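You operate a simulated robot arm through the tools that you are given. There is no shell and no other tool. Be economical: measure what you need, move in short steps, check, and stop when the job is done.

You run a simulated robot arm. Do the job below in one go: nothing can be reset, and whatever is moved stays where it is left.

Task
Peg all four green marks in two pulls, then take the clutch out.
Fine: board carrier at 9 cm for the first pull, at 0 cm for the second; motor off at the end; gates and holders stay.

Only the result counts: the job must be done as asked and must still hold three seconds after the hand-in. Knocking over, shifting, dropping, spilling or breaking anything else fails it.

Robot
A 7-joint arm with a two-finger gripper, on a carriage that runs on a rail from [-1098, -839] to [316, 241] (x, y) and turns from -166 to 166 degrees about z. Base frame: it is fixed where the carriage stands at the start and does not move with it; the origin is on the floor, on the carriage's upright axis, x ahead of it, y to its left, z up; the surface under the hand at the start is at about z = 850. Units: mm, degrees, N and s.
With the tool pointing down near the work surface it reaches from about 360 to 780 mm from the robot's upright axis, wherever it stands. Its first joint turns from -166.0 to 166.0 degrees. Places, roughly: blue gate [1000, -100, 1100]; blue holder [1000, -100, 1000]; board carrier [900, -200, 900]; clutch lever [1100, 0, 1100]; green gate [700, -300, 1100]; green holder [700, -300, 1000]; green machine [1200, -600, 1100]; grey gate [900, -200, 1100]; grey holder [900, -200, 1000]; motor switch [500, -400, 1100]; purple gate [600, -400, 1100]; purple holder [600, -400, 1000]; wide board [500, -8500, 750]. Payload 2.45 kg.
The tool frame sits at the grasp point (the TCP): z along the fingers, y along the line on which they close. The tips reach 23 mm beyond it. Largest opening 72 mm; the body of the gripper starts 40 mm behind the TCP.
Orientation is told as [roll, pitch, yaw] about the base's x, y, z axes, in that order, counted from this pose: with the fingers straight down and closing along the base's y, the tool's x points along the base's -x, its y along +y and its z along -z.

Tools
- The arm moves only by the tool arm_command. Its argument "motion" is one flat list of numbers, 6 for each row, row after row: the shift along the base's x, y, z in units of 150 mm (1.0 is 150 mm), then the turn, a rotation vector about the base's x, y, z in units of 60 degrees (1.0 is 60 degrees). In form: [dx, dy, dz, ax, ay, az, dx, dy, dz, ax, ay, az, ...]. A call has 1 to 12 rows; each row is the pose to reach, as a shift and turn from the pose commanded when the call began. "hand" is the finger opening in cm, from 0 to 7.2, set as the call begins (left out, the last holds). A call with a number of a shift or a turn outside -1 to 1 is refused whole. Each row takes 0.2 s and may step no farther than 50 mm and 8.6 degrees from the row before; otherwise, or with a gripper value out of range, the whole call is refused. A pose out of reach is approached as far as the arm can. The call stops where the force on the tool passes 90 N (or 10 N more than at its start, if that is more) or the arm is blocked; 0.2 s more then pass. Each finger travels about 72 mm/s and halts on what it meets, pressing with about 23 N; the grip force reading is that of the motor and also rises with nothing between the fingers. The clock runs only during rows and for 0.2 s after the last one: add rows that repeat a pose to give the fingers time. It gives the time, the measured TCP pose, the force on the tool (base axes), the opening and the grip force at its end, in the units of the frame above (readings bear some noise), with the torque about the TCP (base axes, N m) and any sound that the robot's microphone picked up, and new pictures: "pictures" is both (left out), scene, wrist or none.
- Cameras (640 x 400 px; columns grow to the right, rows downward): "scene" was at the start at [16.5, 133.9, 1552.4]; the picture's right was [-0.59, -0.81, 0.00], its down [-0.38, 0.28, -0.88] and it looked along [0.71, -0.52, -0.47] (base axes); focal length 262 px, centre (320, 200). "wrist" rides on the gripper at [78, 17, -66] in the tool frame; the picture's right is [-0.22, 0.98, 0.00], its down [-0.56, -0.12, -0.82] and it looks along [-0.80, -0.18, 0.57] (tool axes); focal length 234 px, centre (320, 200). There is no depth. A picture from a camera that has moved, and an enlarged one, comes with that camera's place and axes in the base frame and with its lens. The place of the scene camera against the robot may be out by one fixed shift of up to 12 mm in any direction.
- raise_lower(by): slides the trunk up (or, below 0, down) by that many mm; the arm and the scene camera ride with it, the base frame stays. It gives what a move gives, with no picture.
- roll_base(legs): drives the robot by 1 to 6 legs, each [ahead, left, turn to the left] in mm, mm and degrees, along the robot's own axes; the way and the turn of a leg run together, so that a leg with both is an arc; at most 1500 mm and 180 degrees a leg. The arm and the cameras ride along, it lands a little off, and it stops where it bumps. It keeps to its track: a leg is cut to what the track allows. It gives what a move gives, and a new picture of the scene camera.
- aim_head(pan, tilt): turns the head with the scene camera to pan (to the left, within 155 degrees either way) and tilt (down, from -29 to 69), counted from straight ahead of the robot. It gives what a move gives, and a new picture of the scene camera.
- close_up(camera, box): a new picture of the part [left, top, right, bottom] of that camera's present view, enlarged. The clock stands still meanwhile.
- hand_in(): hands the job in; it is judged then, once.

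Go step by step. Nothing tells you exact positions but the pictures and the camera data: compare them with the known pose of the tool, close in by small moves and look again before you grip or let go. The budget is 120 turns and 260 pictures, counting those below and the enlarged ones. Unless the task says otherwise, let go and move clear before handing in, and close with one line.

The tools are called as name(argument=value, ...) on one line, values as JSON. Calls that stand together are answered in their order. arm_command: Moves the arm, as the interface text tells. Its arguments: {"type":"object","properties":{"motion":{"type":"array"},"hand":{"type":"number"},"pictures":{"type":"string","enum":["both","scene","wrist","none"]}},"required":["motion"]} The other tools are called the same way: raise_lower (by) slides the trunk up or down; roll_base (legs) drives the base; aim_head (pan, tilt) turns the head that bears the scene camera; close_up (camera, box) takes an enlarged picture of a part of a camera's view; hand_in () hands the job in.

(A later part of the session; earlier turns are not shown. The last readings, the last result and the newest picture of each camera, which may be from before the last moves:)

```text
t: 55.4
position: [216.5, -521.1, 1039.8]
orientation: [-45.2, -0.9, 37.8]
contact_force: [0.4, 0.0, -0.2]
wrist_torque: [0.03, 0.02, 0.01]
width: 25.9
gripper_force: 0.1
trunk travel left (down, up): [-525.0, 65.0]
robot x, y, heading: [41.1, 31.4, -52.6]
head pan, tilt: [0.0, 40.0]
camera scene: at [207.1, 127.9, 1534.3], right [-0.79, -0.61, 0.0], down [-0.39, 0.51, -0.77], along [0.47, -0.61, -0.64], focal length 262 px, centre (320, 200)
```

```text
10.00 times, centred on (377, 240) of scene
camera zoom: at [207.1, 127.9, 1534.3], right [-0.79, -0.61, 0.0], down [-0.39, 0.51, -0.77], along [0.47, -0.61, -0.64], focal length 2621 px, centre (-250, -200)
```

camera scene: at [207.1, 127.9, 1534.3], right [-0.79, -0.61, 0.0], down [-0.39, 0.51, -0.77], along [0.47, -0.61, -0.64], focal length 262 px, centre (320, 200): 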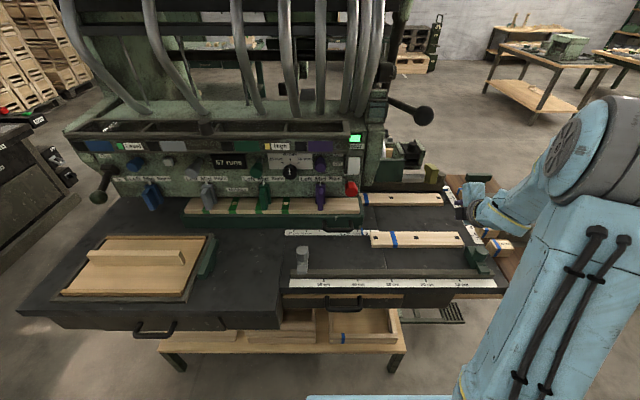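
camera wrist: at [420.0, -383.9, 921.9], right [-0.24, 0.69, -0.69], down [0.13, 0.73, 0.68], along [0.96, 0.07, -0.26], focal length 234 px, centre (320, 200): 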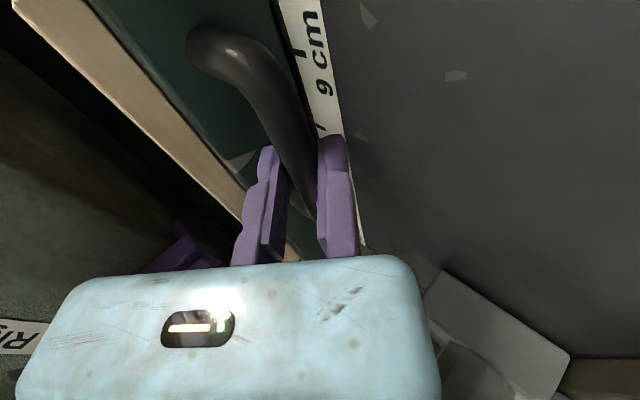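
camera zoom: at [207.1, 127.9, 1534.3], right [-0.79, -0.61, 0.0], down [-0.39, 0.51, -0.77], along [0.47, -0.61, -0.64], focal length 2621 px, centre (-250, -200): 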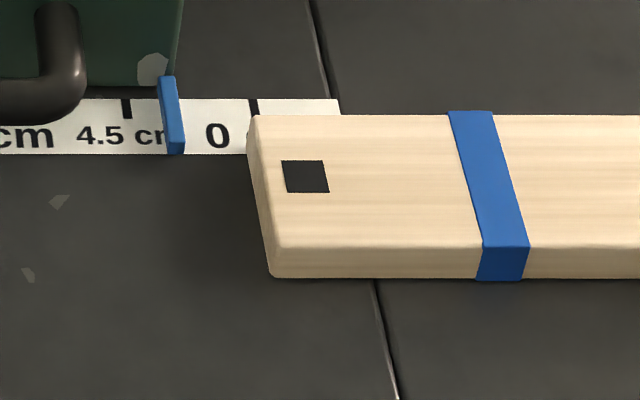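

close_up(camera="scene", box=[355, 225, 387, 245])

aim_head(pan=-25, tilt=45)

```text
16.00 times, centred on (371, 235) of scene
camera zoom: at [207.1, 127.9, 1534.3], right [-0.79, -0.61, 0.0], down [-0.39, 0.51, -0.77], along [0.47, -0.61, -0.64], focal length 4194 px, centre (-496, -360)
```

zoom: 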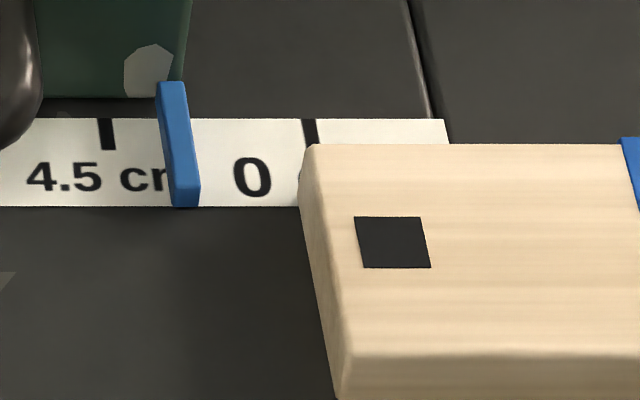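

```text
t: 56.3
position: [216.8, -521.5, 1039.3]
orientation: [-45.2, -1.1, 37.9]
contact_force: [0.8, -0.9, -0.8]
wrist_torque: [0.03, -0.03, -0.02]
width: 26.1
gripper_force: 0.0
trunk travel left (down, up): [-525.0, 65.0]
robot x, y, heading: [40.4, 32.0, -52.4]
head pan, tilt: [-25.0, 45.0]
camera scene: at [173.0, 116.0, 1527.0], right [-0.98, -0.22, 0.0], down [-0.15, 0.69, -0.71], along [0.15, -0.69, -0.71], focal length 262 px, centre (320, 200)
```

scene: 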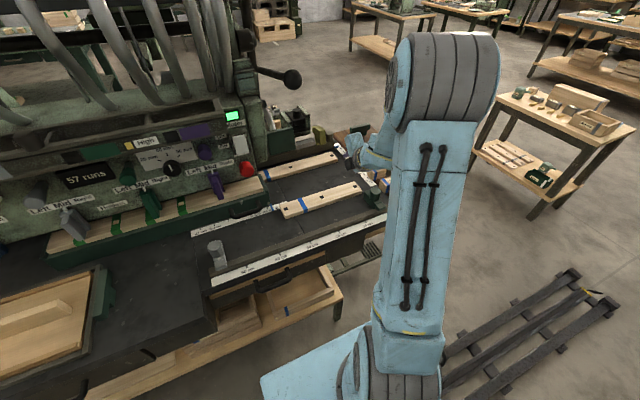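

The pointer's path to 0 cm grazes the loose board's end closely, so I'll do the last 30 mm slowly while watching that board. From this base position I move the hand back over the handle.

arm_command(motion=[0.2165, 0.1655, 0, 0, 0, 0, 0.433, 0.331, 0, 0, 0, 0, 0.65, 0.4965, 0, 0, 0, 0, 0.866, 0.662, 0, 0, 0, 0], pictures="none")

arm_command(motion=[0.2165, 0.1655, 0, 0, 0, 0, 0.433, 0.331, 0, 0, 0, 0, 0.65, 0.4965, 0, 0, 0, 0, 0.866, 0.662, 0, 0, 0, 0], pictures="both")

```text
t: 57.3
position: [345.1, -420.0, 1039.8]
orientation: [-45.3, -1.0, 37.8]
contact_force: [-0.1, -0.2, 0.1]
wrist_torque: [0.0, 0.02, 0.03]
width: 26.1
gripper_force: 0.0
trunk travel left (down, up): [-525.0, 65.0]
robot x, y, heading: [40.6, 35.1, -52.4]
head pan, tilt: [-25.0, 45.0]
```

```text
t: 58.3
position: [476.2, -320.1, 1038.6]
orientation: [-45.4, -1.0, 37.8]
contact_force: [0.2, -0.5, 0.1]
wrist_torque: [0.03, 0.0, -0.01]
width: 26.0
gripper_force: 0.1
trunk travel left (down, up): [-525.0, 65.0]
robot x, y, heading: [43.1, 32.8, -52.3]
head pan, tilt: [-25.0, 45.0]
camera scene: at [173.0, 116.1, 1527.0], right [-0.98, -0.22, 0.0], down [-0.15, 0.69, -0.71], along [0.15, -0.69, -0.71], focal length 262 px, centre (320, 200)
camera wrist: at [378.3, -322.3, 1071.4], right [-0.24, 0.68, -0.69], down [0.13, 0.73, 0.67], along [0.96, 0.07, -0.26], focal length 234 px, centre (320, 200)
```

scene: 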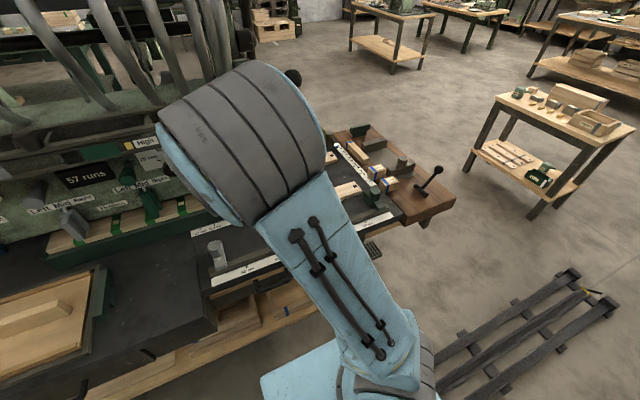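
wrist: 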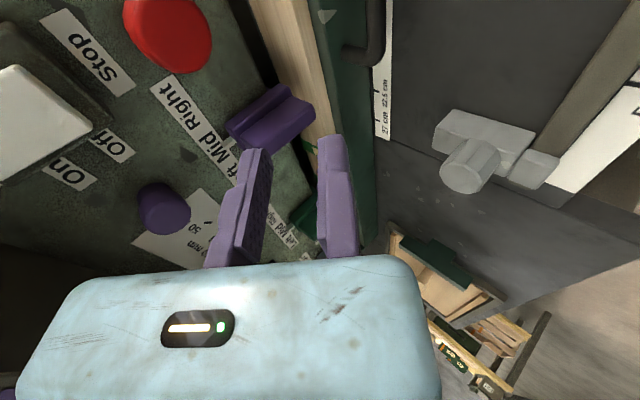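

arm_command(motion=[0, 0, -0.25, 0, 0, 0, 0, 0, -0.5, 0, 0, 0, 0.045, -0.067, -0.583, 0, 0, 0, 0.09, -0.133, -0.667, 0, 0, 0, 0.14, -0.2, -0.75, 0, 0, 0], pictures="wrist")

```text
t: 59.5
position: [496.3, -351.6, 926.9]
orientation: [-45.2, -0.9, 37.8]
contact_force: [-0.3, 0.0, 0.1]
wrist_torque: [0.0, -0.01, -0.01]
width: 26.1
gripper_force: 0.1
trunk travel left (down, up): [-525.0, 65.0]
robot x, y, heading: [43.6, 35.1, -52.7]
head pan, tilt: [-25.0, 45.0]
camera wrist: at [398.2, -354.0, 959.1], right [-0.24, 0.68, -0.69], down [0.13, 0.73, 0.67], along [0.96, 0.07, -0.26], focal length 234 px, centre (320, 200)
```

wrist: 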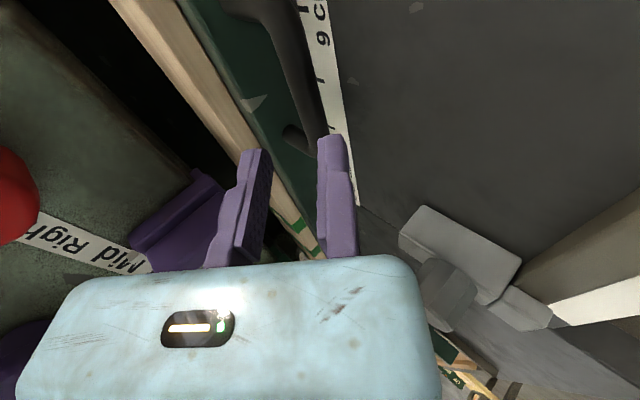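

arm_command(motion=[0.046, -0.069, -0.083, 0, 0, 0, 0.093, -0.138, -0.167, 0, 0, 0, 0.139, -0.205, -0.25, 0, 0, 0], pictures="wrist")

arm_command(motion=[0, 0, 0, 0, 0, 0, 0, 0, 0, 0, 0, 0, 0, 0, 0, 0, 0, 0], hand=0, pictures="both")

close_up(camera="scene", box=[270, 130, 430, 230])

```text
t: 60.3
position: [518.9, -382.4, 888.6]
orientation: [-45.3, -0.9, 37.9]
contact_force: [-0.2, 0.5, -0.9]
wrist_torque: [-0.01, -0.02, 0.02]
width: 26.0
gripper_force: 0.1
trunk travel left (down, up): [-525.0, 65.0]
robot x, y, heading: [43.0, 34.4, -52.7]
head pan, tilt: [-25.0, 45.0]
camera wrist: at [419.8, -384.7, 921.6], right [-0.24, 0.68, -0.69], down [0.13, 0.73, 0.67], along [0.96, 0.07, -0.26], focal length 234 px, centre (320, 200)
```

wrist: 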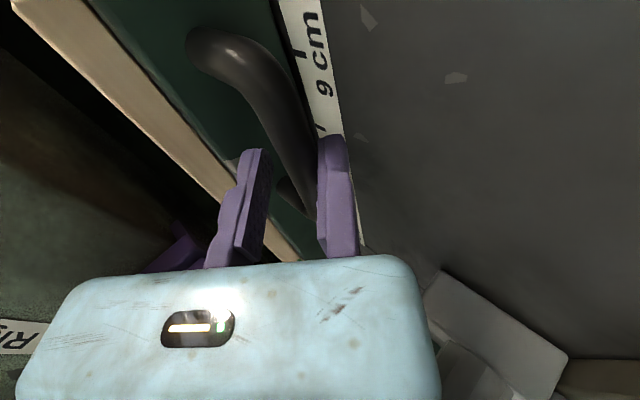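

```text
t: 61.1
position: [519.3, -382.2, 888.5]
orientation: [-45.3, -0.9, 37.8]
contact_force: [-0.4, -0.2, -4.5]
wrist_torque: [0.29, -0.4, -0.01]
width: 15.6
gripper_force: 42.0
trunk travel left (down, up): [-525.0, 65.0]
robot x, y, heading: [43.7, 33.8, -52.7]
head pan, tilt: [-25.0, 45.0]
camera scene: at [173.2, 115.7, 1526.9], right [-0.98, -0.22, 0.0], down [-0.15, 0.69, -0.71], along [0.15, -0.69, -0.71], focal length 262 px, centre (320, 200)
camera wrist: at [419.8, -384.7, 921.7], right [-0.24, 0.68, -0.69], down [0.13, 0.73, 0.68], along [0.96, 0.07, -0.26], focal length 234 px, centre (320, 200)
```

scene: 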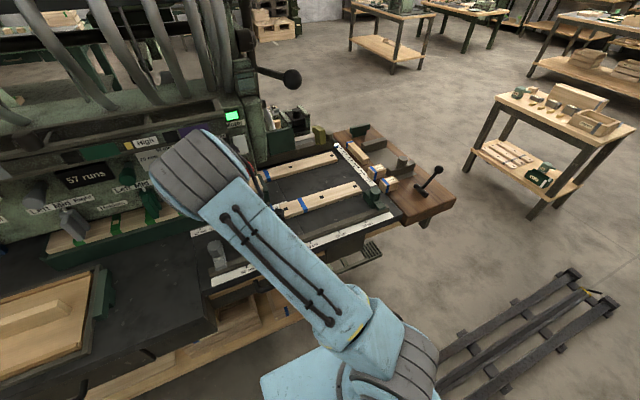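
wrist: 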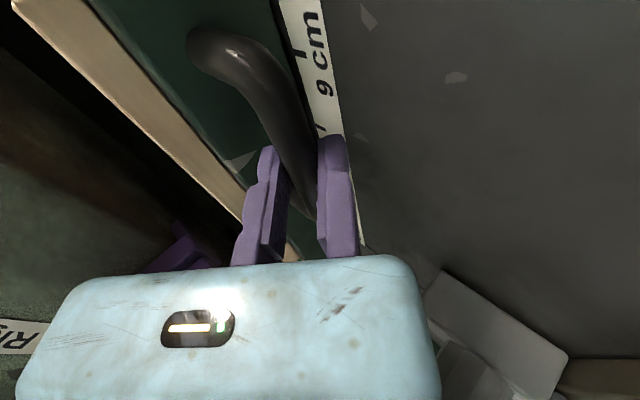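

```text
4.00 times, centred on (350, 180) of scene
camera zoom: at [173.2, 115.7, 1526.9], right [-0.98, -0.22, 0.0], down [-0.15, 0.69, -0.71], along [0.15, -0.69, -0.71], focal length 1048 px, centre (200, 280)
```

zoom: 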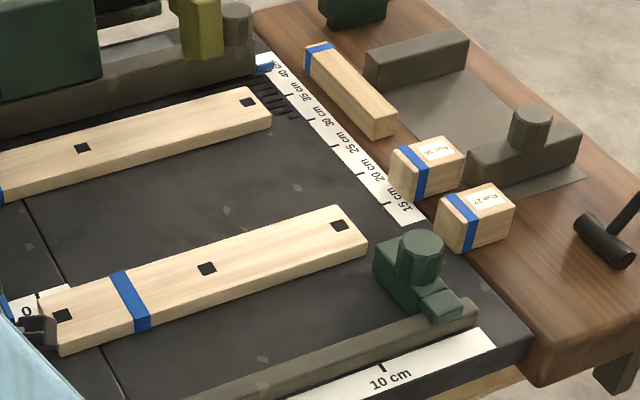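

The scene view of the board is clear now. I'll move 22 mm and compare the board.

arm_command(motion=[-0.039, -0.0295, 0, 0, 0, 0, -0.078, -0.059, 0, 0, 0, 0, -0.117, -0.0886, 0, 0, 0, 0, -0.117, -0.0886, 0, 0, 0, 0], pictures="none")

close_up(camera="scene", box=[270, 130, 430, 230])

```text
t: 62.1
position: [497.9, -397.9, 888.5]
orientation: [-45.0, -1.0, 37.8]
contact_force: [-6.3, 3.2, -17.1]
wrist_torque: [0.55, -0.45, 0.41]
width: 15.6
gripper_force: 41.7
trunk travel left (down, up): [-525.0, 65.0]
robot x, y, heading: [46.6, 33.1, -52.5]
head pan, tilt: [-25.0, 45.0]
```

```text
4.00 times, centred on (350, 180) of scene
camera zoom: at [173.2, 115.4, 1526.9], right [-0.98, -0.22, 0.0], down [-0.15, 0.69, -0.71], along [0.15, -0.69, -0.71], focal length 1048 px, centre (200, 280)
```

zoom: 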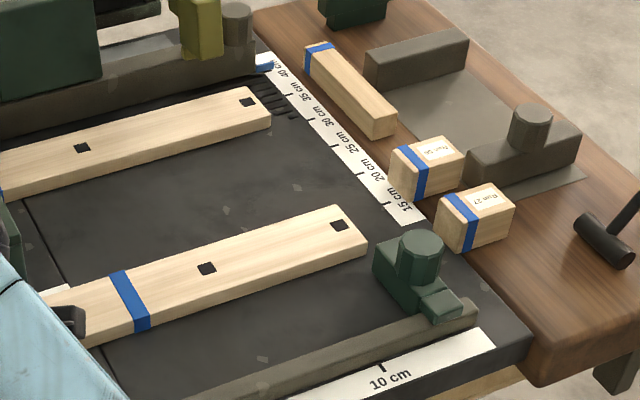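

The board is unmoved. I'll go 5 mm more and check again.

arm_command(motion=[-0.0133, -0.01, 0, 0, 0, 0, -0.0266, -0.02, 0, 0, 0, 0, -0.0266, -0.02, 0, 0, 0, 0], pictures="wrist")

close_up(camera="scene", box=[270, 130, 430, 230])

close_up(camera="wrist", box=[200, 0, 360, 100])

```text
t: 62.9
position: [495.5, -399.4, 888.1]
orientation: [-45.2, -1.0, 37.9]
contact_force: [-8.4, 8.0, -18.5]
wrist_torque: [0.07, 0.25, -0.52]
width: 15.5
gripper_force: 41.0
trunk travel left (down, up): [-525.0, 65.0]
robot x, y, heading: [40.5, 31.2, -52.5]
head pan, tilt: [-25.0, 45.0]
camera wrist: at [397.4, -401.7, 921.9], right [-0.24, 0.68, -0.69], down [0.13, 0.73, 0.68], along [0.96, 0.07, -0.26], focal length 234 px, centre (320, 200)
```

wrist: 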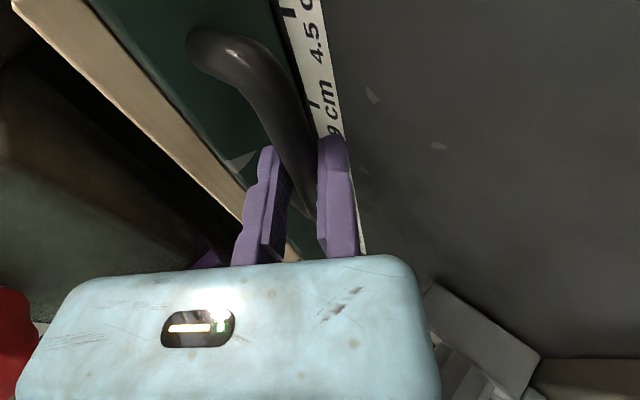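

```text
4.00 times, centred on (350, 180) of scene
camera zoom: at [173.2, 115.7, 1526.9], right [-0.98, -0.22, 0.0], down [-0.15, 0.69, -0.71], along [0.15, -0.69, -0.71], focal length 1048 px, centre (200, 280)
```

zoom: 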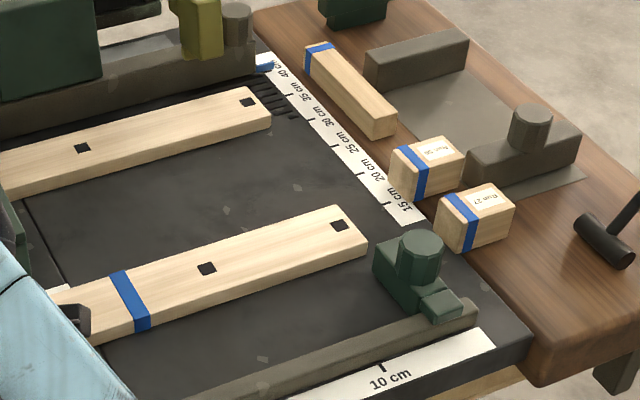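

```text
4.00 times, centred on (280, 50) of wrist
camera zoom: at [397.4, -401.7, 921.9], right [-0.24, 0.68, -0.69], down [0.13, 0.73, 0.68], along [0.96, 0.07, -0.26], focal length 937 px, centre (480, 800)
```

zoom: 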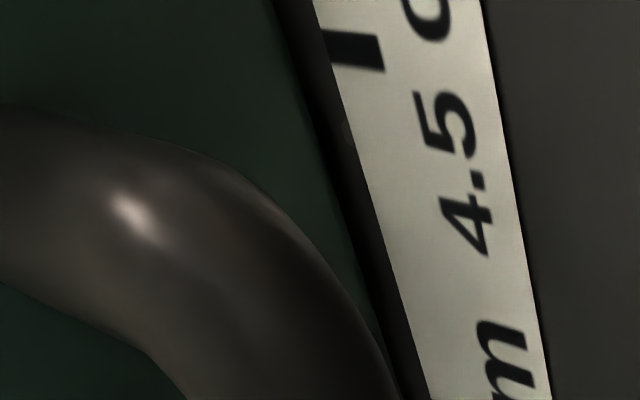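

By the readings the carrier is at about 0 and the board has not moved. I'll release, back off and read the pointer.

arm_command(motion=[0, 0, 0, 0, 0, 0, 0, 0, 0, 0, 0, 0], hand=2.6, pictures="none")

arm_command(motion=[-0.1, 0.13, 0.165, 0, 0, 0, -0.2, 0.26, 0.33, 0, 0, 0, -0.3, 0.4, 0.5, 0, 0, 0, -0.3, 0.4, 0.8, 0, 0, 0, -0.3, 0.4, 1.0, 0, 0, 0], pictures="none")

arm_command(motion=[-0.2165, -0.1655, 0, 0, 0, 0, -0.433, -0.331, 0, 0, 0, 0, -0.65, -0.4965, 0, 0, 0, 0, -0.866, -0.662, 0, 0, 0, 0], pictures="none")

arm_command(motion=[-0.2, -0.155, 0, 0, 0, 0, -0.4, -0.31, 0, 0, 0, 0, -0.6, -0.465, 0, 0, 0, 0], pictures="none")

aim_head(pan=0, tilt=40)

close_up(camera="scene", box=[345, 220, 409, 260])

close_up(camera="scene", box=[345, 180, 409, 220])

close_up(camera="scene", box=[130, 150, 370, 260])

```text
t: 63.5
position: [495.5, -401.3, 889.2]
orientation: [-45.1, -0.9, 37.7]
contact_force: [-11.3, 9.4, -20.9]
wrist_torque: [0.27, 0.03, -0.14]
width: 26.1
gripper_force: 0.0
trunk travel left (down, up): [-525.0, 65.0]
robot x, y, heading: [43.3, 33.4, -52.6]
head pan, tilt: [-25.0, 45.0]
```

```text
t: 63.9
position: [488.5, -389.6, 903.2]
orientation: [-45.1, -1.0, 37.9]
contact_force: [-0.1, -0.1, -0.6]
wrist_torque: [0.03, -0.01, 0.0]
width: 25.8
gripper_force: 0.1
trunk travel left (down, up): [-525.0, 65.0]
robot x, y, heading: [42.8, 34.2, -52.3]
head pan, tilt: [-25.0, 45.0]
stopped in row 1: the force on the tool passed its limit at 182 N (the readings are from after the stop); the commanded pose is now the measured one
```

```text
t: 64.9
position: [358.8, -488.5, 901.0]
orientation: [-45.1, -1.0, 38.0]
contact_force: [0.0, -0.9, 0.3]
wrist_torque: [-0.02, 0.01, -0.01]
width: 26.1
gripper_force: 0.0
trunk travel left (down, up): [-525.0, 65.0]
robot x, y, heading: [42.7, 31.8, -52.3]
head pan, tilt: [-25.0, 45.0]
```

```text
t: 65.7
position: [267.0, -557.9, 903.0]
orientation: [-45.0, -1.1, 38.0]
contact_force: [-0.1, 0.0, 0.6]
wrist_torque: [-0.03, -0.01, -0.01]
width: 26.1
gripper_force: 0.0
trunk travel left (down, up): [-525.0, 65.0]
robot x, y, heading: [42.1, 32.0, -52.7]
head pan, tilt: [-25.0, 45.0]
```

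```text
t: 66.6
position: [267.3, -557.7, 902.7]
orientation: [-45.1, -1.0, 37.9]
contact_force: [-0.1, 0.4, -0.3]
wrist_torque: [0.01, 0.02, 0.02]
width: 26.0
gripper_force: 0.1
trunk travel left (down, up): [-525.0, 65.0]
robot x, y, heading: [41.8, 29.6, -52.6]
head pan, tilt: [0.0, 40.0]
camera scene: at [207.1, 127.9, 1534.2], right [-0.79, -0.61, 0.0], down [-0.39, 0.51, -0.77], along [0.47, -0.61, -0.64], focal length 262 px, centre (320, 200)
```

scene: 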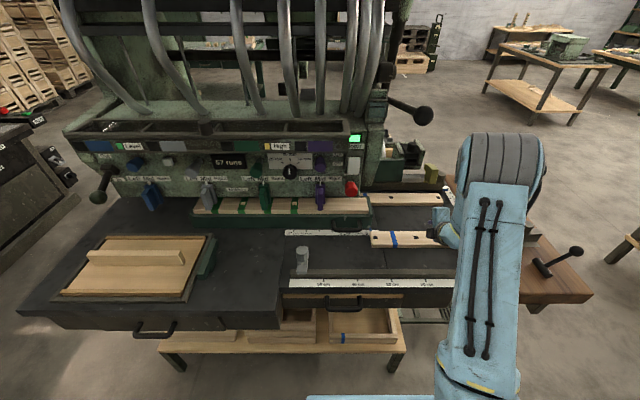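

```text
10.00 times, centred on (377, 240) of scene
camera zoom: at [207.1, 127.9, 1534.2], right [-0.79, -0.61, 0.0], down [-0.39, 0.51, -0.77], along [0.47, -0.61, -0.64], focal length 2621 px, centre (-250, -200)
```

zoom: 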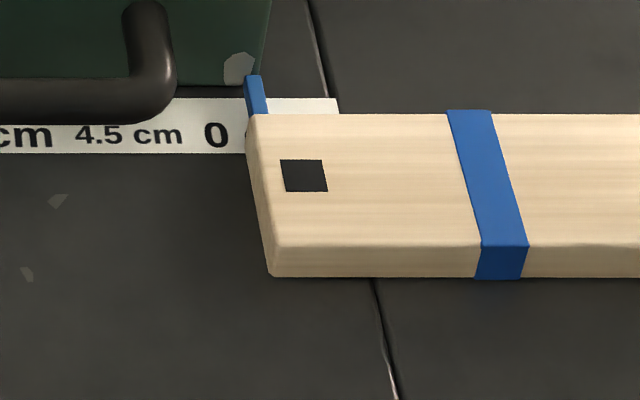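

```text
10.00 times, centred on (377, 200) of scene
camera zoom: at [207.1, 127.9, 1534.2], right [-0.79, -0.61, 0.0], down [-0.39, 0.51, -0.77], along [0.47, -0.61, -0.64], focal length 2621 px, centre (-250, 200)
```

zoom: 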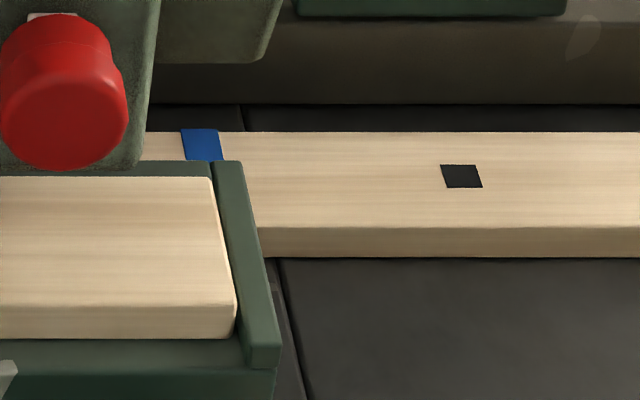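

```text
2.67 times, centred on (250, 205) of scene
camera zoom: at [207.1, 127.9, 1534.2], right [-0.79, -0.61, 0.0], down [-0.39, 0.51, -0.77], along [0.47, -0.61, -0.64], focal length 699 px, centre (507, 187)
```

zoom: 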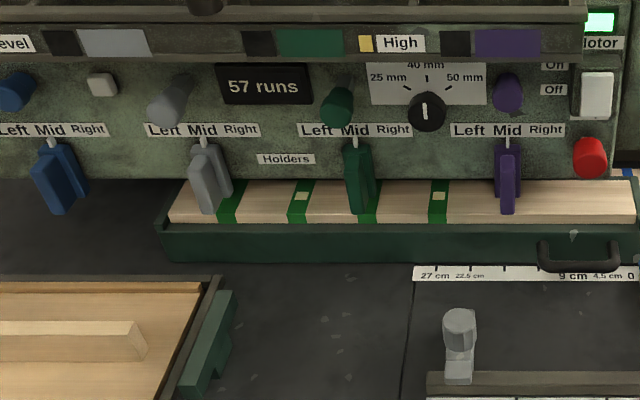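

The carrier is at 0 within about 1 mm and the boards are unmoved; an odd force stopped one back-off, so the hand is low at the right. I'll raise it straight up now, then turn it for the lever.

arm_command(motion=[0, 0, 0.3, 0, 0, 0, 0, 0, 0.6, 0, 0, 0, 0, 0, 0.95, 0, 0, 0], pictures="scene")

close_up(camera="scene", box=[310, 130, 470, 230])

```text
refused: row 3 steps farther than a row can; nothing moved
```

```text
4.00 times, centred on (390, 180) of scene
camera zoom: at [207.1, 127.9, 1534.2], right [-0.79, -0.61, 0.0], down [-0.39, 0.51, -0.77], along [0.47, -0.61, -0.64], focal length 1048 px, centre (40, 280)
```

zoom: 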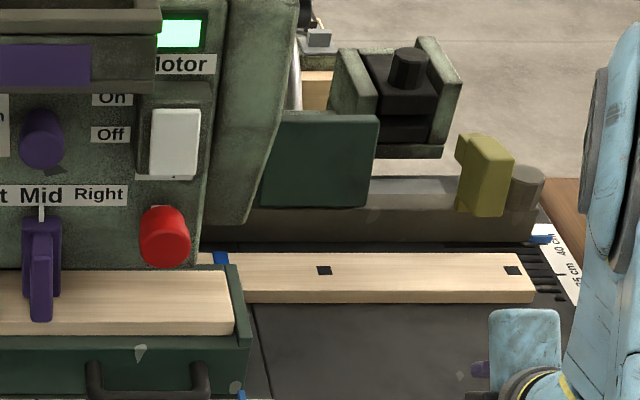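

arm_command(motion=[0, 0, 0.25, 0, 0, 0, 0, 0.1, 0.5, 0, 0, 0, -0.02, 0.3, 0.7, 0, 0, 0, -0.037, 0.5, 0.947, 0, 0, 0], pictures="none")

arm_command(motion=[0, 0, 0.16, 0.0537, -0.0703, -0.0884, 0, 0, 0.32, 0.1073, -0.1405, -0.1768, 0, 0, 0.48, 0.161, -0.211, -0.265, 0, 0, 0.64, 0.2145, -0.281, -0.3535, 0, 0, 0.8, 0.268, -0.351, -0.442, 0, 0, 0.947, 0.322, -0.4215, -0.53], pictures="none")

arm_command(motion=[0, 0, 0.16, 0.0537, -0.0703, -0.0884, 0, 0, 0.32, 0.1073, -0.1405, -0.1768, 0, 0, 0.48, 0.161, -0.211, -0.265, 0, 0, 0.64, 0.2145, -0.281, -0.3535, 0, 0, 0.8, 0.268, -0.351, -0.442, 0, 0, 0.947, 0.322, -0.4215, -0.53], hand=6.4, pictures="wrist")

```text
t: 67.6
position: [262.1, -483.0, 1046.0]
orientation: [-45.1, -1.0, 37.8]
contact_force: [0.1, -0.7, 0.4]
wrist_torque: [0.0, -0.01, -0.02]
width: 26.0
gripper_force: 0.1
trunk travel left (down, up): [-525.0, 65.0]
robot x, y, heading: [42.3, 29.2, -52.4]
head pan, tilt: [0.0, 40.0]
```

```text
t: 69.0
position: [263.8, -483.5, 1185.0]
orientation: [-35.7, -31.0, 2.6]
contact_force: [-0.2, -0.2, 0.5]
wrist_torque: [-0.02, 0.02, 0.01]
width: 25.9
gripper_force: 0.2
trunk travel left (down, up): [-525.0, 65.0]
robot x, y, heading: [42.3, 31.0, -52.6]
head pan, tilt: [0.0, 40.0]
```

```text
t: 70.4
position: [263.0, -482.7, 1327.4]
orientation: [0.4, -46.1, -53.1]
contact_force: [0.1, -0.3, 0.3]
wrist_torque: [0.01, 0.0, -0.01]
width: 63.9
gripper_force: 0.0
trunk travel left (down, up): [-525.0, 65.0]
robot x, y, heading: [41.7, 30.3, -52.5]
head pan, tilt: [0.0, 40.0]
camera wrist: at [215.6, -392.4, 1317.3], right [0.87, 0.47, 0.16], down [-0.22, 0.08, 0.97], along [0.44, -0.88, 0.18], focal length 234 px, centre (320, 200)
```

wrist: 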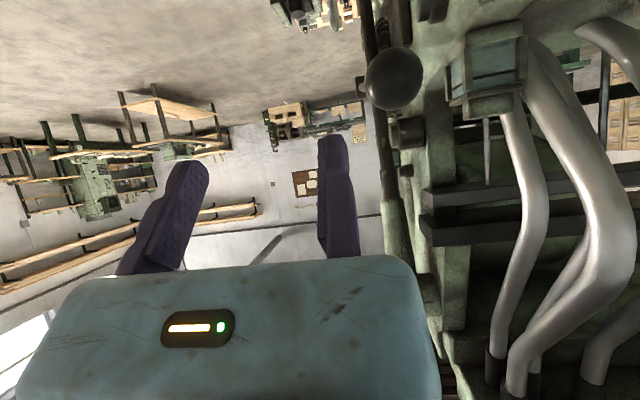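

Same view as before. I'll go to pre-grasp, then onto the ball.

arm_command(motion=[0.19, -0.003, 0, 0, 0, 0, 0.38, -0.006, 0, 0, 0, 0, 0.57, -0.009, 0, 0, 0, 0, 0.738, -0.012, 0, 0, 0, 0], pictures="none")

arm_command(motion=[0.08, -0.109, -0.151, 0, 0, 0, 0.16, -0.218, -0.302, 0, 0, 0, 0.235, -0.327, -0.45, 0, 0, 0], pictures="wrist")

```text
t: 71.4
position: [372.1, -483.4, 1328.1]
orientation: [0.2, -46.2, -53.0]
contact_force: [-0.5, 0.4, 0.0]
wrist_torque: [0.02, 0.01, 0.02]
width: 64.1
gripper_force: 0.1
trunk travel left (down, up): [-525.0, 65.0]
robot x, y, heading: [42.2, 37.2, -52.6]
head pan, tilt: [0.0, 40.0]
```

```text
t: 72.2
position: [407.8, -533.8, 1259.9]
orientation: [0.3, -46.2, -53.0]
contact_force: [-0.3, 0.0, 0.4]
wrist_torque: [-0.01, -0.01, 0.0]
width: 63.6
gripper_force: 0.0
trunk travel left (down, up): [-525.0, 65.0]
robot x, y, heading: [42.1, 34.5, -52.7]
head pan, tilt: [0.0, 40.0]
camera wrist: at [361.3, -443.6, 1248.9], right [0.87, 0.47, 0.16], down [-0.22, 0.08, 0.97], along [0.44, -0.88, 0.18], focal length 234 px, centre (320, 200)
```

wrist: 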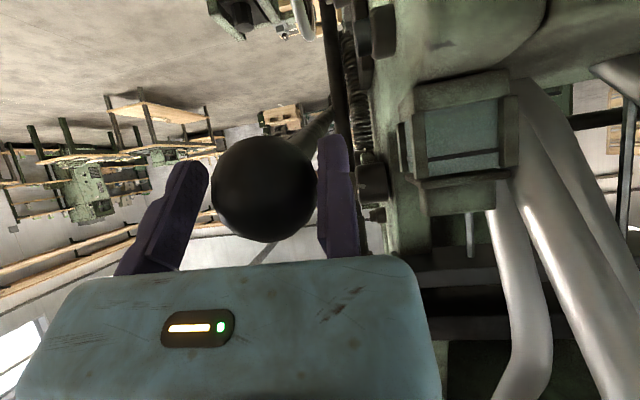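

arm_command(motion=[0, 0, 0, 0, 0, 0, 0, 0, 0, 0, 0, 0, 0, 0, 0, 0, 0, 0], hand=0, pictures="none")

arm_command(motion=[-0.008, 0.01, -0.1, 0, 0, 0, -0.016, 0.021, -0.2, 0, 0, 0, -0.022, 0.029, -0.3, 0, 0, 0, -0.028, 0.037, -0.4, 0, 0, 0, -0.033, 0.043, -0.5, 0, 0, 0, -0.037, 0.048, -0.6, 0, 0, 0, -0.04, 0.052, -0.7, 0, 0, 0, -0.041, 0.053, -0.8, 0, 0, 0, -0.041, 0.053, -0.9, 0, 0, 0, -0.041, 0.053, -1.0, 0, 0, 0], pictures="wrist")

```text
t: 73.0
position: [406.4, -536.0, 1259.7]
orientation: [0.3, -46.1, -53.3]
contact_force: [-5.0, -5.5, 2.7]
wrist_torque: [-0.46, -0.05, -0.29]
width: 51.5
gripper_force: 44.4
trunk travel left (down, up): [-525.0, 65.0]
robot x, y, heading: [42.6, 30.2, -52.7]
head pan, tilt: [0.0, 40.0]
```

```text
t: 75.2
position: [400.1, -526.6, 1112.3]
orientation: [0.2, -46.2, -53.0]
contact_force: [-20.3, 2.0, 4.0]
wrist_torque: [-0.17, -0.11, -0.32]
width: 51.3
gripper_force: 45.2
trunk travel left (down, up): [-525.0, 65.0]
robot x, y, heading: [38.4, 35.6, -52.7]
head pan, tilt: [0.0, 40.0]
camera wrist: at [352.9, -435.8, 1100.7], right [0.87, 0.47, 0.16], down [-0.22, 0.09, 0.97], along [0.44, -0.88, 0.18], focal length 234 px, centre (320, 200)
```

wrist: 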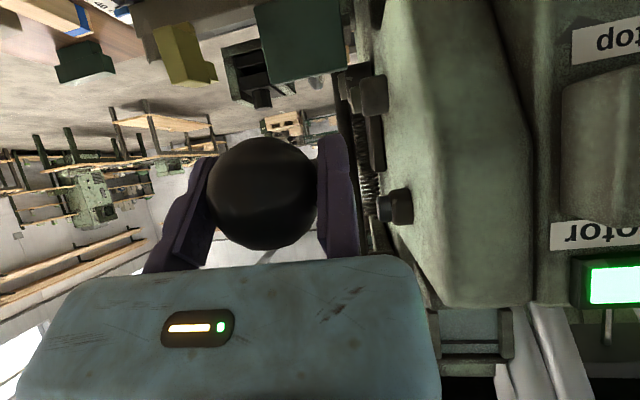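

arm_command(motion=[-0.02, 0.026, -0.1, 0, 0, 0, -0.022, 0.029, -0.2, 0, 0, 0, -0.022, 0.029, -0.27, 0, 0, 0, -0.022, 0.029, -0.33, 0, 0, 0, -0.022, 0.029, -0.37, 0, 0, 0], pictures="wrist")

```text
t: 76.4
position: [397.9, -518.8, 1055.6]
orientation: [0.4, -46.0, -53.2]
contact_force: [-20.7, 16.2, 3.4]
wrist_torque: [-0.75, -0.83, -0.63]
width: 0.2
gripper_force: 27.9
trunk travel left (down, up): [-525.0, 65.0]
robot x, y, heading: [41.1, 32.0, -52.1]
head pan, tilt: [0.0, 40.0]
camera wrist: at [349.8, -428.3, 1044.4], right [0.87, 0.47, 0.16], down [-0.22, 0.08, 0.97], along [0.44, -0.88, 0.18], focal length 234 px, centre (320, 200)
```

wrist: 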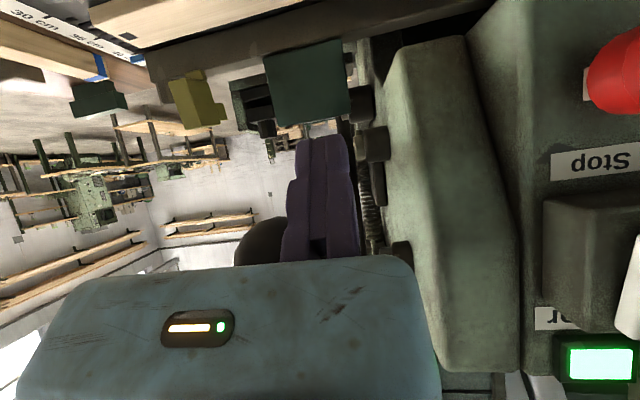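

The ball slipped out of the fingers near the stop; I'll look at the counter before anything else.

close_up(camera="scene", box=[60, 120, 460, 260])

close_up(camera="scene", box=[190, 140, 382, 260])

```text
1.60 times, centred on (260, 190) of scene
camera zoom: at [204.4, 130.4, 1534.2], right [-0.79, -0.61, 0.0], down [-0.39, 0.51, -0.77], along [0.47, -0.61, -0.64], focal length 419 px, centre (416, 216)
```

zoom: 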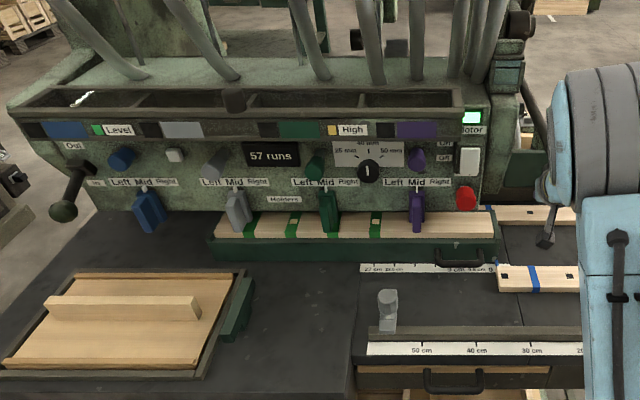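

```text
3.33 times, centred on (286, 200) of scene
camera zoom: at [204.4, 130.4, 1534.2], right [-0.79, -0.61, 0.0], down [-0.39, 0.51, -0.77], along [0.47, -0.61, -0.64], focal length 874 px, centre (433, 200)
```

zoom: 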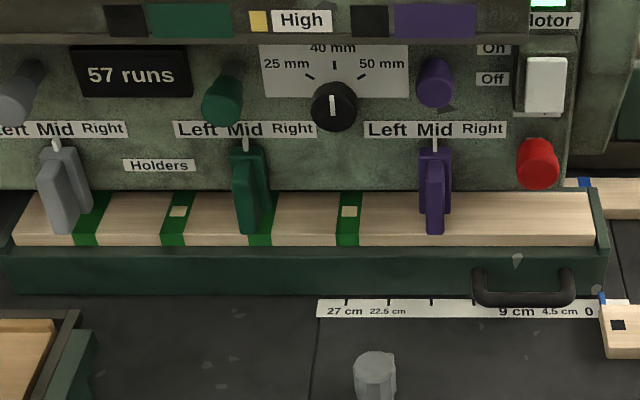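

Still 57, with the lever held down by the palm. I'll press down a bit more to make sure the end stop is reached, then let it return.

arm_command(motion=[0, 0, -0.04, 0, 0, 0, 0, 0, -0.08, 0, 0, 0, 0, 0, -0.12, 0, 0, 0, 0, 0, -0.16, 0, 0, 0], pictures="wrist")

```text
t: 77.4
position: [397.4, -519.2, 1034.7]
orientation: [0.1, -46.6, -53.0]
contact_force: [-17.6, 23.5, 22.7]
wrist_torque: [-1.18, -0.05, -0.84]
width: 0.0
gripper_force: 27.9
trunk travel left (down, up): [-525.0, 65.0]
robot x, y, heading: [41.1, 28.8, -52.4]
head pan, tilt: [0.0, 40.0]
camera wrist: at [350.1, -428.8, 1024.1], right [0.87, 0.47, 0.16], down [-0.23, 0.09, 0.97], along [0.44, -0.88, 0.18], focal length 234 px, centre (320, 200)
```

wrist: 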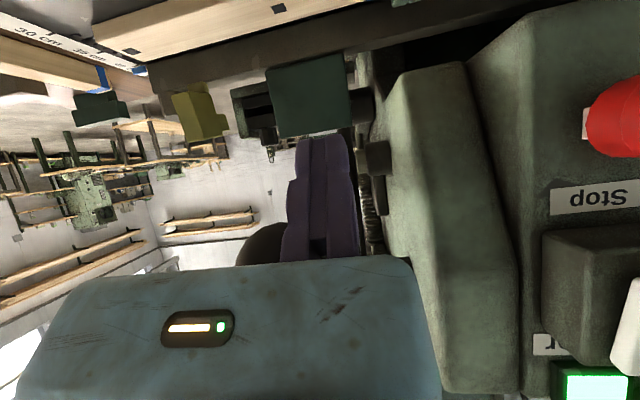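

arm_command(motion=[0, 0, -0.04, 0, 0, 0, 0, 0, -0.08, 0, 0, 0, 0, 0, -0.1, 0, 0, 0], pictures="wrist")

close_up(camera="scene", box=[190, 140, 382, 260])

```text
t: 78.2
position: [401.1, -513.4, 1017.6]
orientation: [0.2, -46.0, -52.4]
contact_force: [-8.4, 46.9, 17.7]
wrist_torque: [-3.13, -0.22, -0.79]
width: 0.0
gripper_force: 28.5
trunk travel left (down, up): [-525.0, 65.0]
robot x, y, heading: [40.0, 29.3, -52.6]
head pan, tilt: [0.0, 40.0]
camera wrist: at [352.5, -423.5, 1006.7], right [0.87, 0.48, 0.16], down [-0.22, 0.08, 0.97], along [0.45, -0.88, 0.18], focal length 234 px, centre (320, 200)
```

wrist: 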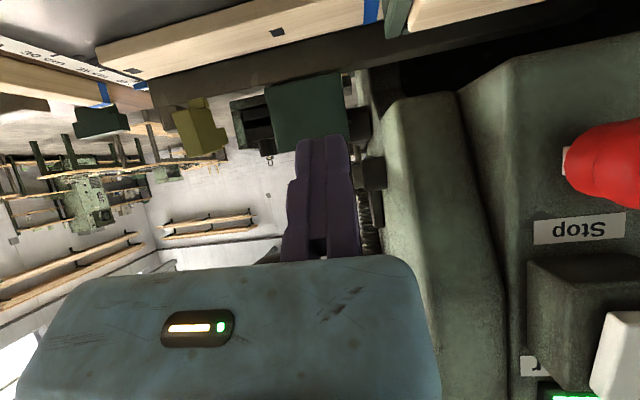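

```text
3.33 times, centred on (286, 200) of scene
camera zoom: at [205.6, 135.0, 1533.4], right [-0.79, -0.61, 0.0], down [-0.39, 0.51, -0.77], along [0.47, -0.61, -0.64], focal length 874 px, centre (433, 200)
```

zoom: 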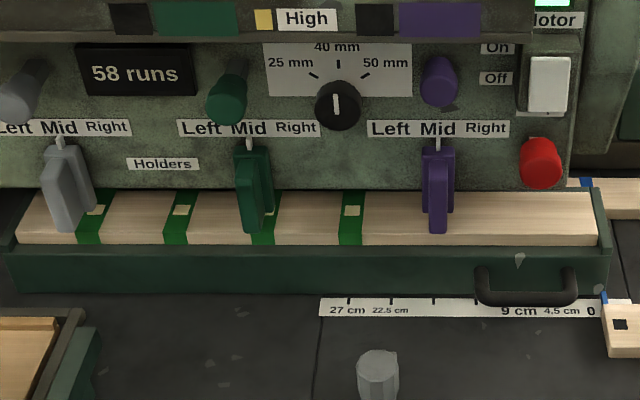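

58 runs and all four marks show pegs. The ball presses the hand backwards, so I'll withdraw straight back, away from the machine.

arm_command(motion=[-0.1, 0.132, 0, 0, 0, 0, -0.2, 0.265, 0, 0, 0, 0, -0.4, 0.53, 0, 0, 0, 0, -0.55, 0.73, 0, 0, 0, 0], pictures="both")

close_up(camera="scene", box=[190, 140, 382, 260])

```text
t: 79.2
position: [314.1, -410.7, 1017.4]
orientation: [0.2, -46.1, -53.0]
contact_force: [0.1, -0.8, 0.1]
wrist_torque: [0.01, 0.01, 0.02]
width: 0.0
gripper_force: 28.4
trunk travel left (down, up): [-525.0, 65.0]
robot x, y, heading: [40.6, 31.3, -52.5]
head pan, tilt: [0.0, 40.0]
camera scene: at [207.1, 128.1, 1534.2], right [-0.79, -0.61, 0.0], down [-0.39, 0.51, -0.77], along [0.47, -0.61, -0.64], focal length 262 px, centre (320, 200)
camera wrist: at [267.4, -319.9, 1007.5], right [0.87, 0.47, 0.16], down [-0.22, 0.08, 0.97], along [0.44, -0.88, 0.18], focal length 234 px, centre (320, 200)
```

scene: 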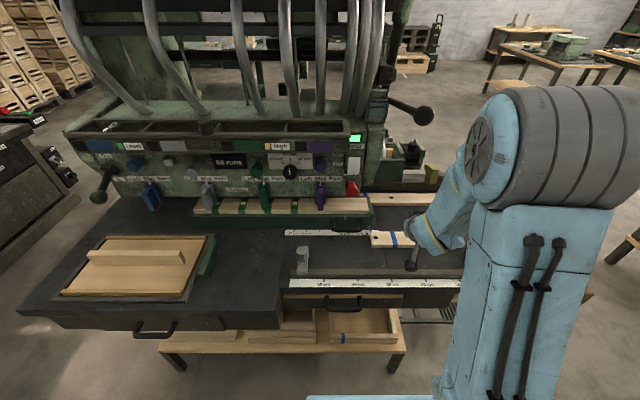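
wrist: 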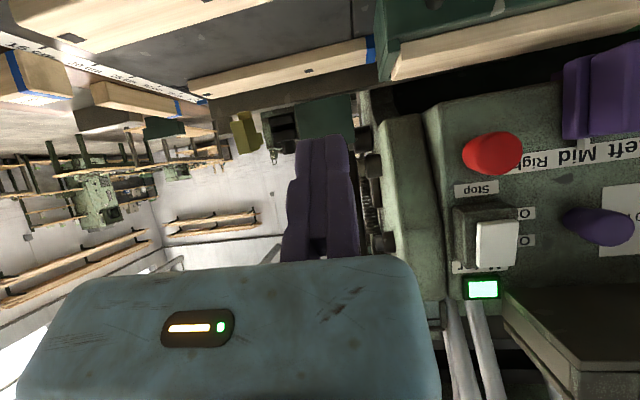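

```text
3.33 times, centred on (286, 200) of scene
camera zoom: at [207.1, 128.1, 1534.2], right [-0.79, -0.61, 0.0], down [-0.39, 0.51, -0.77], along [0.47, -0.61, -0.64], focal length 874 px, centre (433, 200)
```

zoom: 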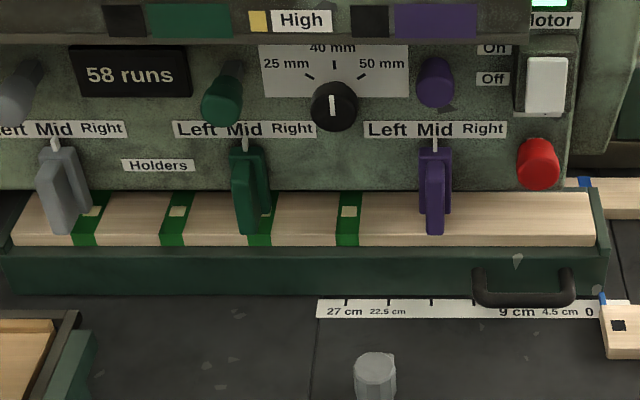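

The lever is back up, 58 runs, all four pegs in place. Next the clutch: its ball is at about A 602, L 879, z 1056; I'll drive to the left end and turn towards it.

roll_base(legs=[[0, 360, 0], [0, 0, 36]])

aim_head(pan=10, tilt=30)

arm_command(motion=[0, 0, 0.2, 0, 0, 0, 0, 0, 0.4, 0, 0, 0], hand=6.0, pictures="wrist")

```text
t: 83.3
position: [797.7, 48.1, 1017.2]
orientation: [0.2, -46.1, -16.4]
contact_force: [-0.9, 1.1, 0.3]
wrist_torque: [0.0, 0.02, 0.02]
width: 0.0
gripper_force: 28.1
trunk travel left (down, up): [-525.0, 65.0]
robot x, y, heading: [315.2, 240.9, -15.8]
head pan, tilt: [0.0, 40.0]
camera scene: at [391.4, 413.6, 1534.3], right [-0.27, -0.96, 0.0], down [-0.62, 0.18, -0.77], along [0.74, -0.21, -0.64], focal length 262 px, centre (320, 200)
```

scene: 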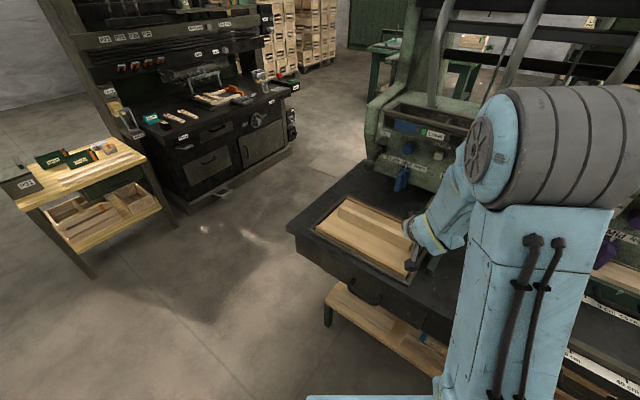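

```text
t: 84.0
position: [797.4, 47.0, 1017.3]
orientation: [0.3, -46.0, -16.4]
contact_force: [0.8, 0.3, -0.5]
wrist_torque: [-0.02, 0.02, -0.01]
width: 0.0
gripper_force: 28.2
trunk travel left (down, up): [-525.0, 65.0]
robot x, y, heading: [314.6, 238.9, -15.9]
head pan, tilt: [10.0, 30.0]
camera scene: at [399.5, 427.5, 1549.6], right [-0.1, -0.99, 0.0], down [-0.5, 0.05, -0.87], along [0.86, -0.09, -0.5], focal length 262 px, centre (320, 200)
```

scene: 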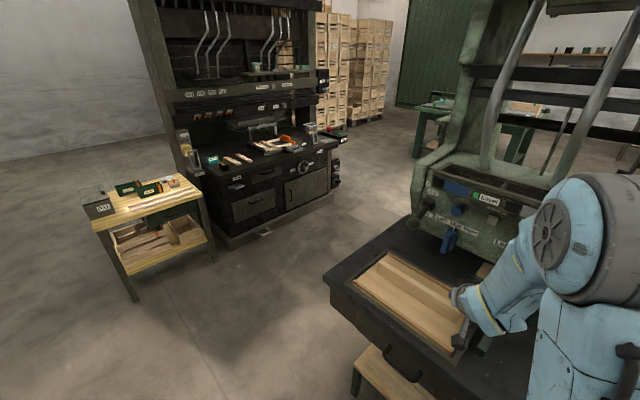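

```text
t: 84.6
position: [797.8, 45.7, 1077.7]
orientation: [0.1, -46.1, -16.4]
contact_force: [-0.3, -0.3, -0.4]
wrist_torque: [0.03, 0.01, -0.02]
width: 60.3
gripper_force: 0.1
trunk travel left (down, up): [-525.0, 65.0]
robot x, y, heading: [316.1, 241.1, -16.2]
head pan, tilt: [10.0, 30.0]
camera wrist: at [704.7, 90.3, 1067.5], right [0.42, 0.89, 0.16], down [-0.23, -0.07, 0.97], along [0.88, -0.44, 0.18], focal length 234 px, centre (320, 200)
```

wrist: 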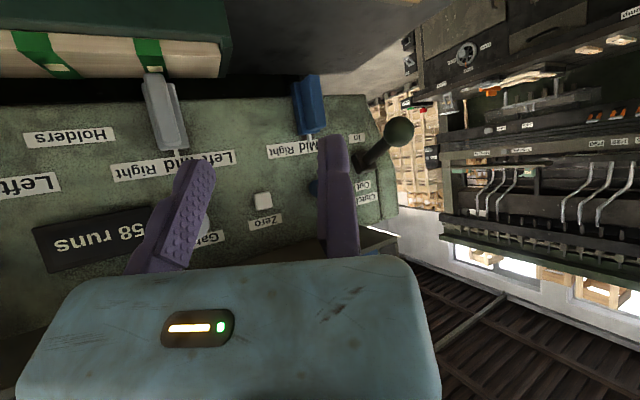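

close_up(camera="wrist", box=[320, 80, 448, 220])

close_up(camera="scene", box=[400, 150, 528, 260])

```text
2.86 times, centred on (384, 150) of wrist
camera zoom: at [704.7, 90.3, 1067.5], right [0.42, 0.89, 0.16], down [-0.23, -0.07, 0.97], along [0.88, -0.44, 0.18], focal length 669 px, centre (137, 343)
```

zoom: 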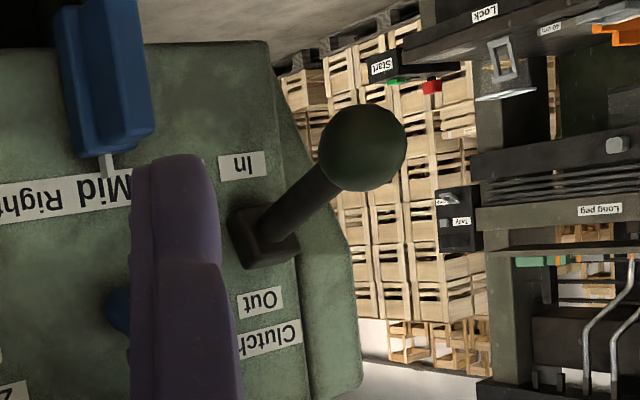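

```text
3.64 times, centred on (464, 205) of scene
camera zoom: at [399.4, 427.5, 1549.6], right [-0.1, -0.99, 0.0], down [-0.5, 0.05, -0.87], along [0.86, -0.09, -0.5], focal length 953 px, centre (-204, 182)
```

zoom: 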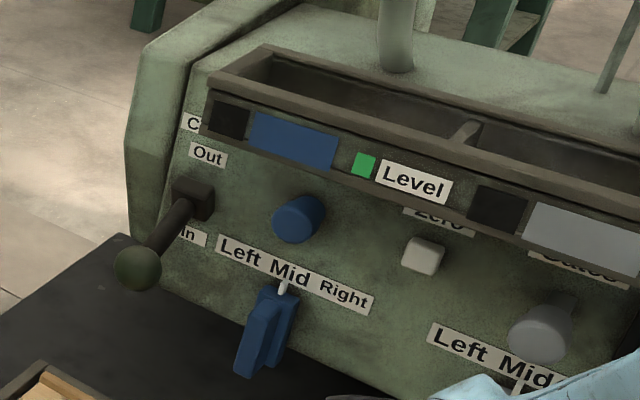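

The lever points to "In". I'll go to a pre-grasp behind and above its ball.

arm_command(motion=[0.243, 0.055, 0.035, 0, 0, 0, 0.487, 0.109, 0.07, 0, 0, 0, 0.73, 0.164, 0.104, 0, 0, 0], hand=5.6, pictures="none")

arm_command(motion=[0.243, 0.055, 0.035, 0, 0, 0, 0.487, 0.109, 0.07, 0, 0, 0, 0.73, 0.164, 0.104, 0, 0, 0], pictures="both")

```text
t: 85.4
position: [906.7, 70.6, 1092.4]
orientation: [0.2, -45.9, -16.4]
contact_force: [0.4, 0.1, -0.1]
wrist_torque: [-0.01, -0.01, -0.01]
width: 55.9
gripper_force: 0.1
trunk travel left (down, up): [-525.0, 65.0]
robot x, y, heading: [314.1, 242.1, -15.8]
head pan, tilt: [10.0, 30.0]
```

```text
t: 86.2
position: [1017.2, 97.4, 1109.0]
orientation: [0.3, -46.2, -16.4]
contact_force: [0.1, 0.3, -0.1]
wrist_torque: [0.01, 0.02, -0.01]
width: 56.2
gripper_force: 0.1
trunk travel left (down, up): [-525.0, 65.0]
robot x, y, heading: [314.0, 242.4, -15.9]
head pan, tilt: [10.0, 30.0]
camera scene: at [399.6, 427.6, 1549.6], right [-0.1, -0.99, 0.0], down [-0.5, 0.05, -0.87], along [0.86, -0.09, -0.5], focal length 262 px, centre (320, 200)
camera wrist: at [923.9, 141.2, 1098.7], right [0.42, 0.89, 0.16], down [-0.23, -0.07, 0.97], along [0.88, -0.44, 0.18], focal length 234 px, centre (320, 200)
```

scene: 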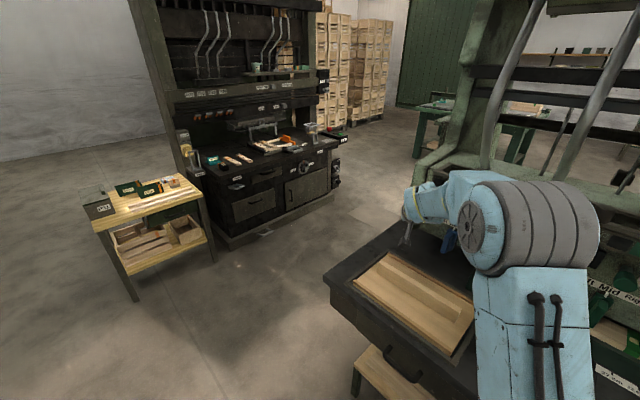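
wrist: 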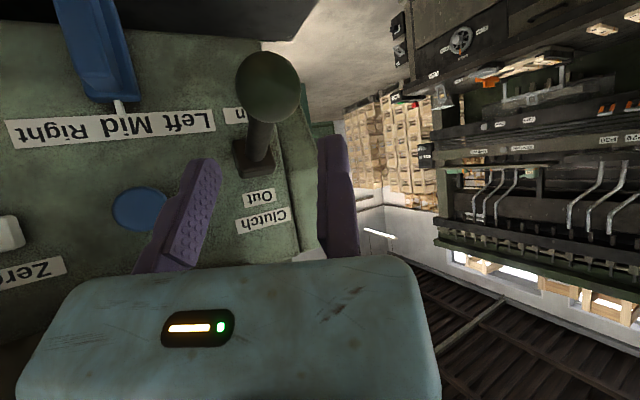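

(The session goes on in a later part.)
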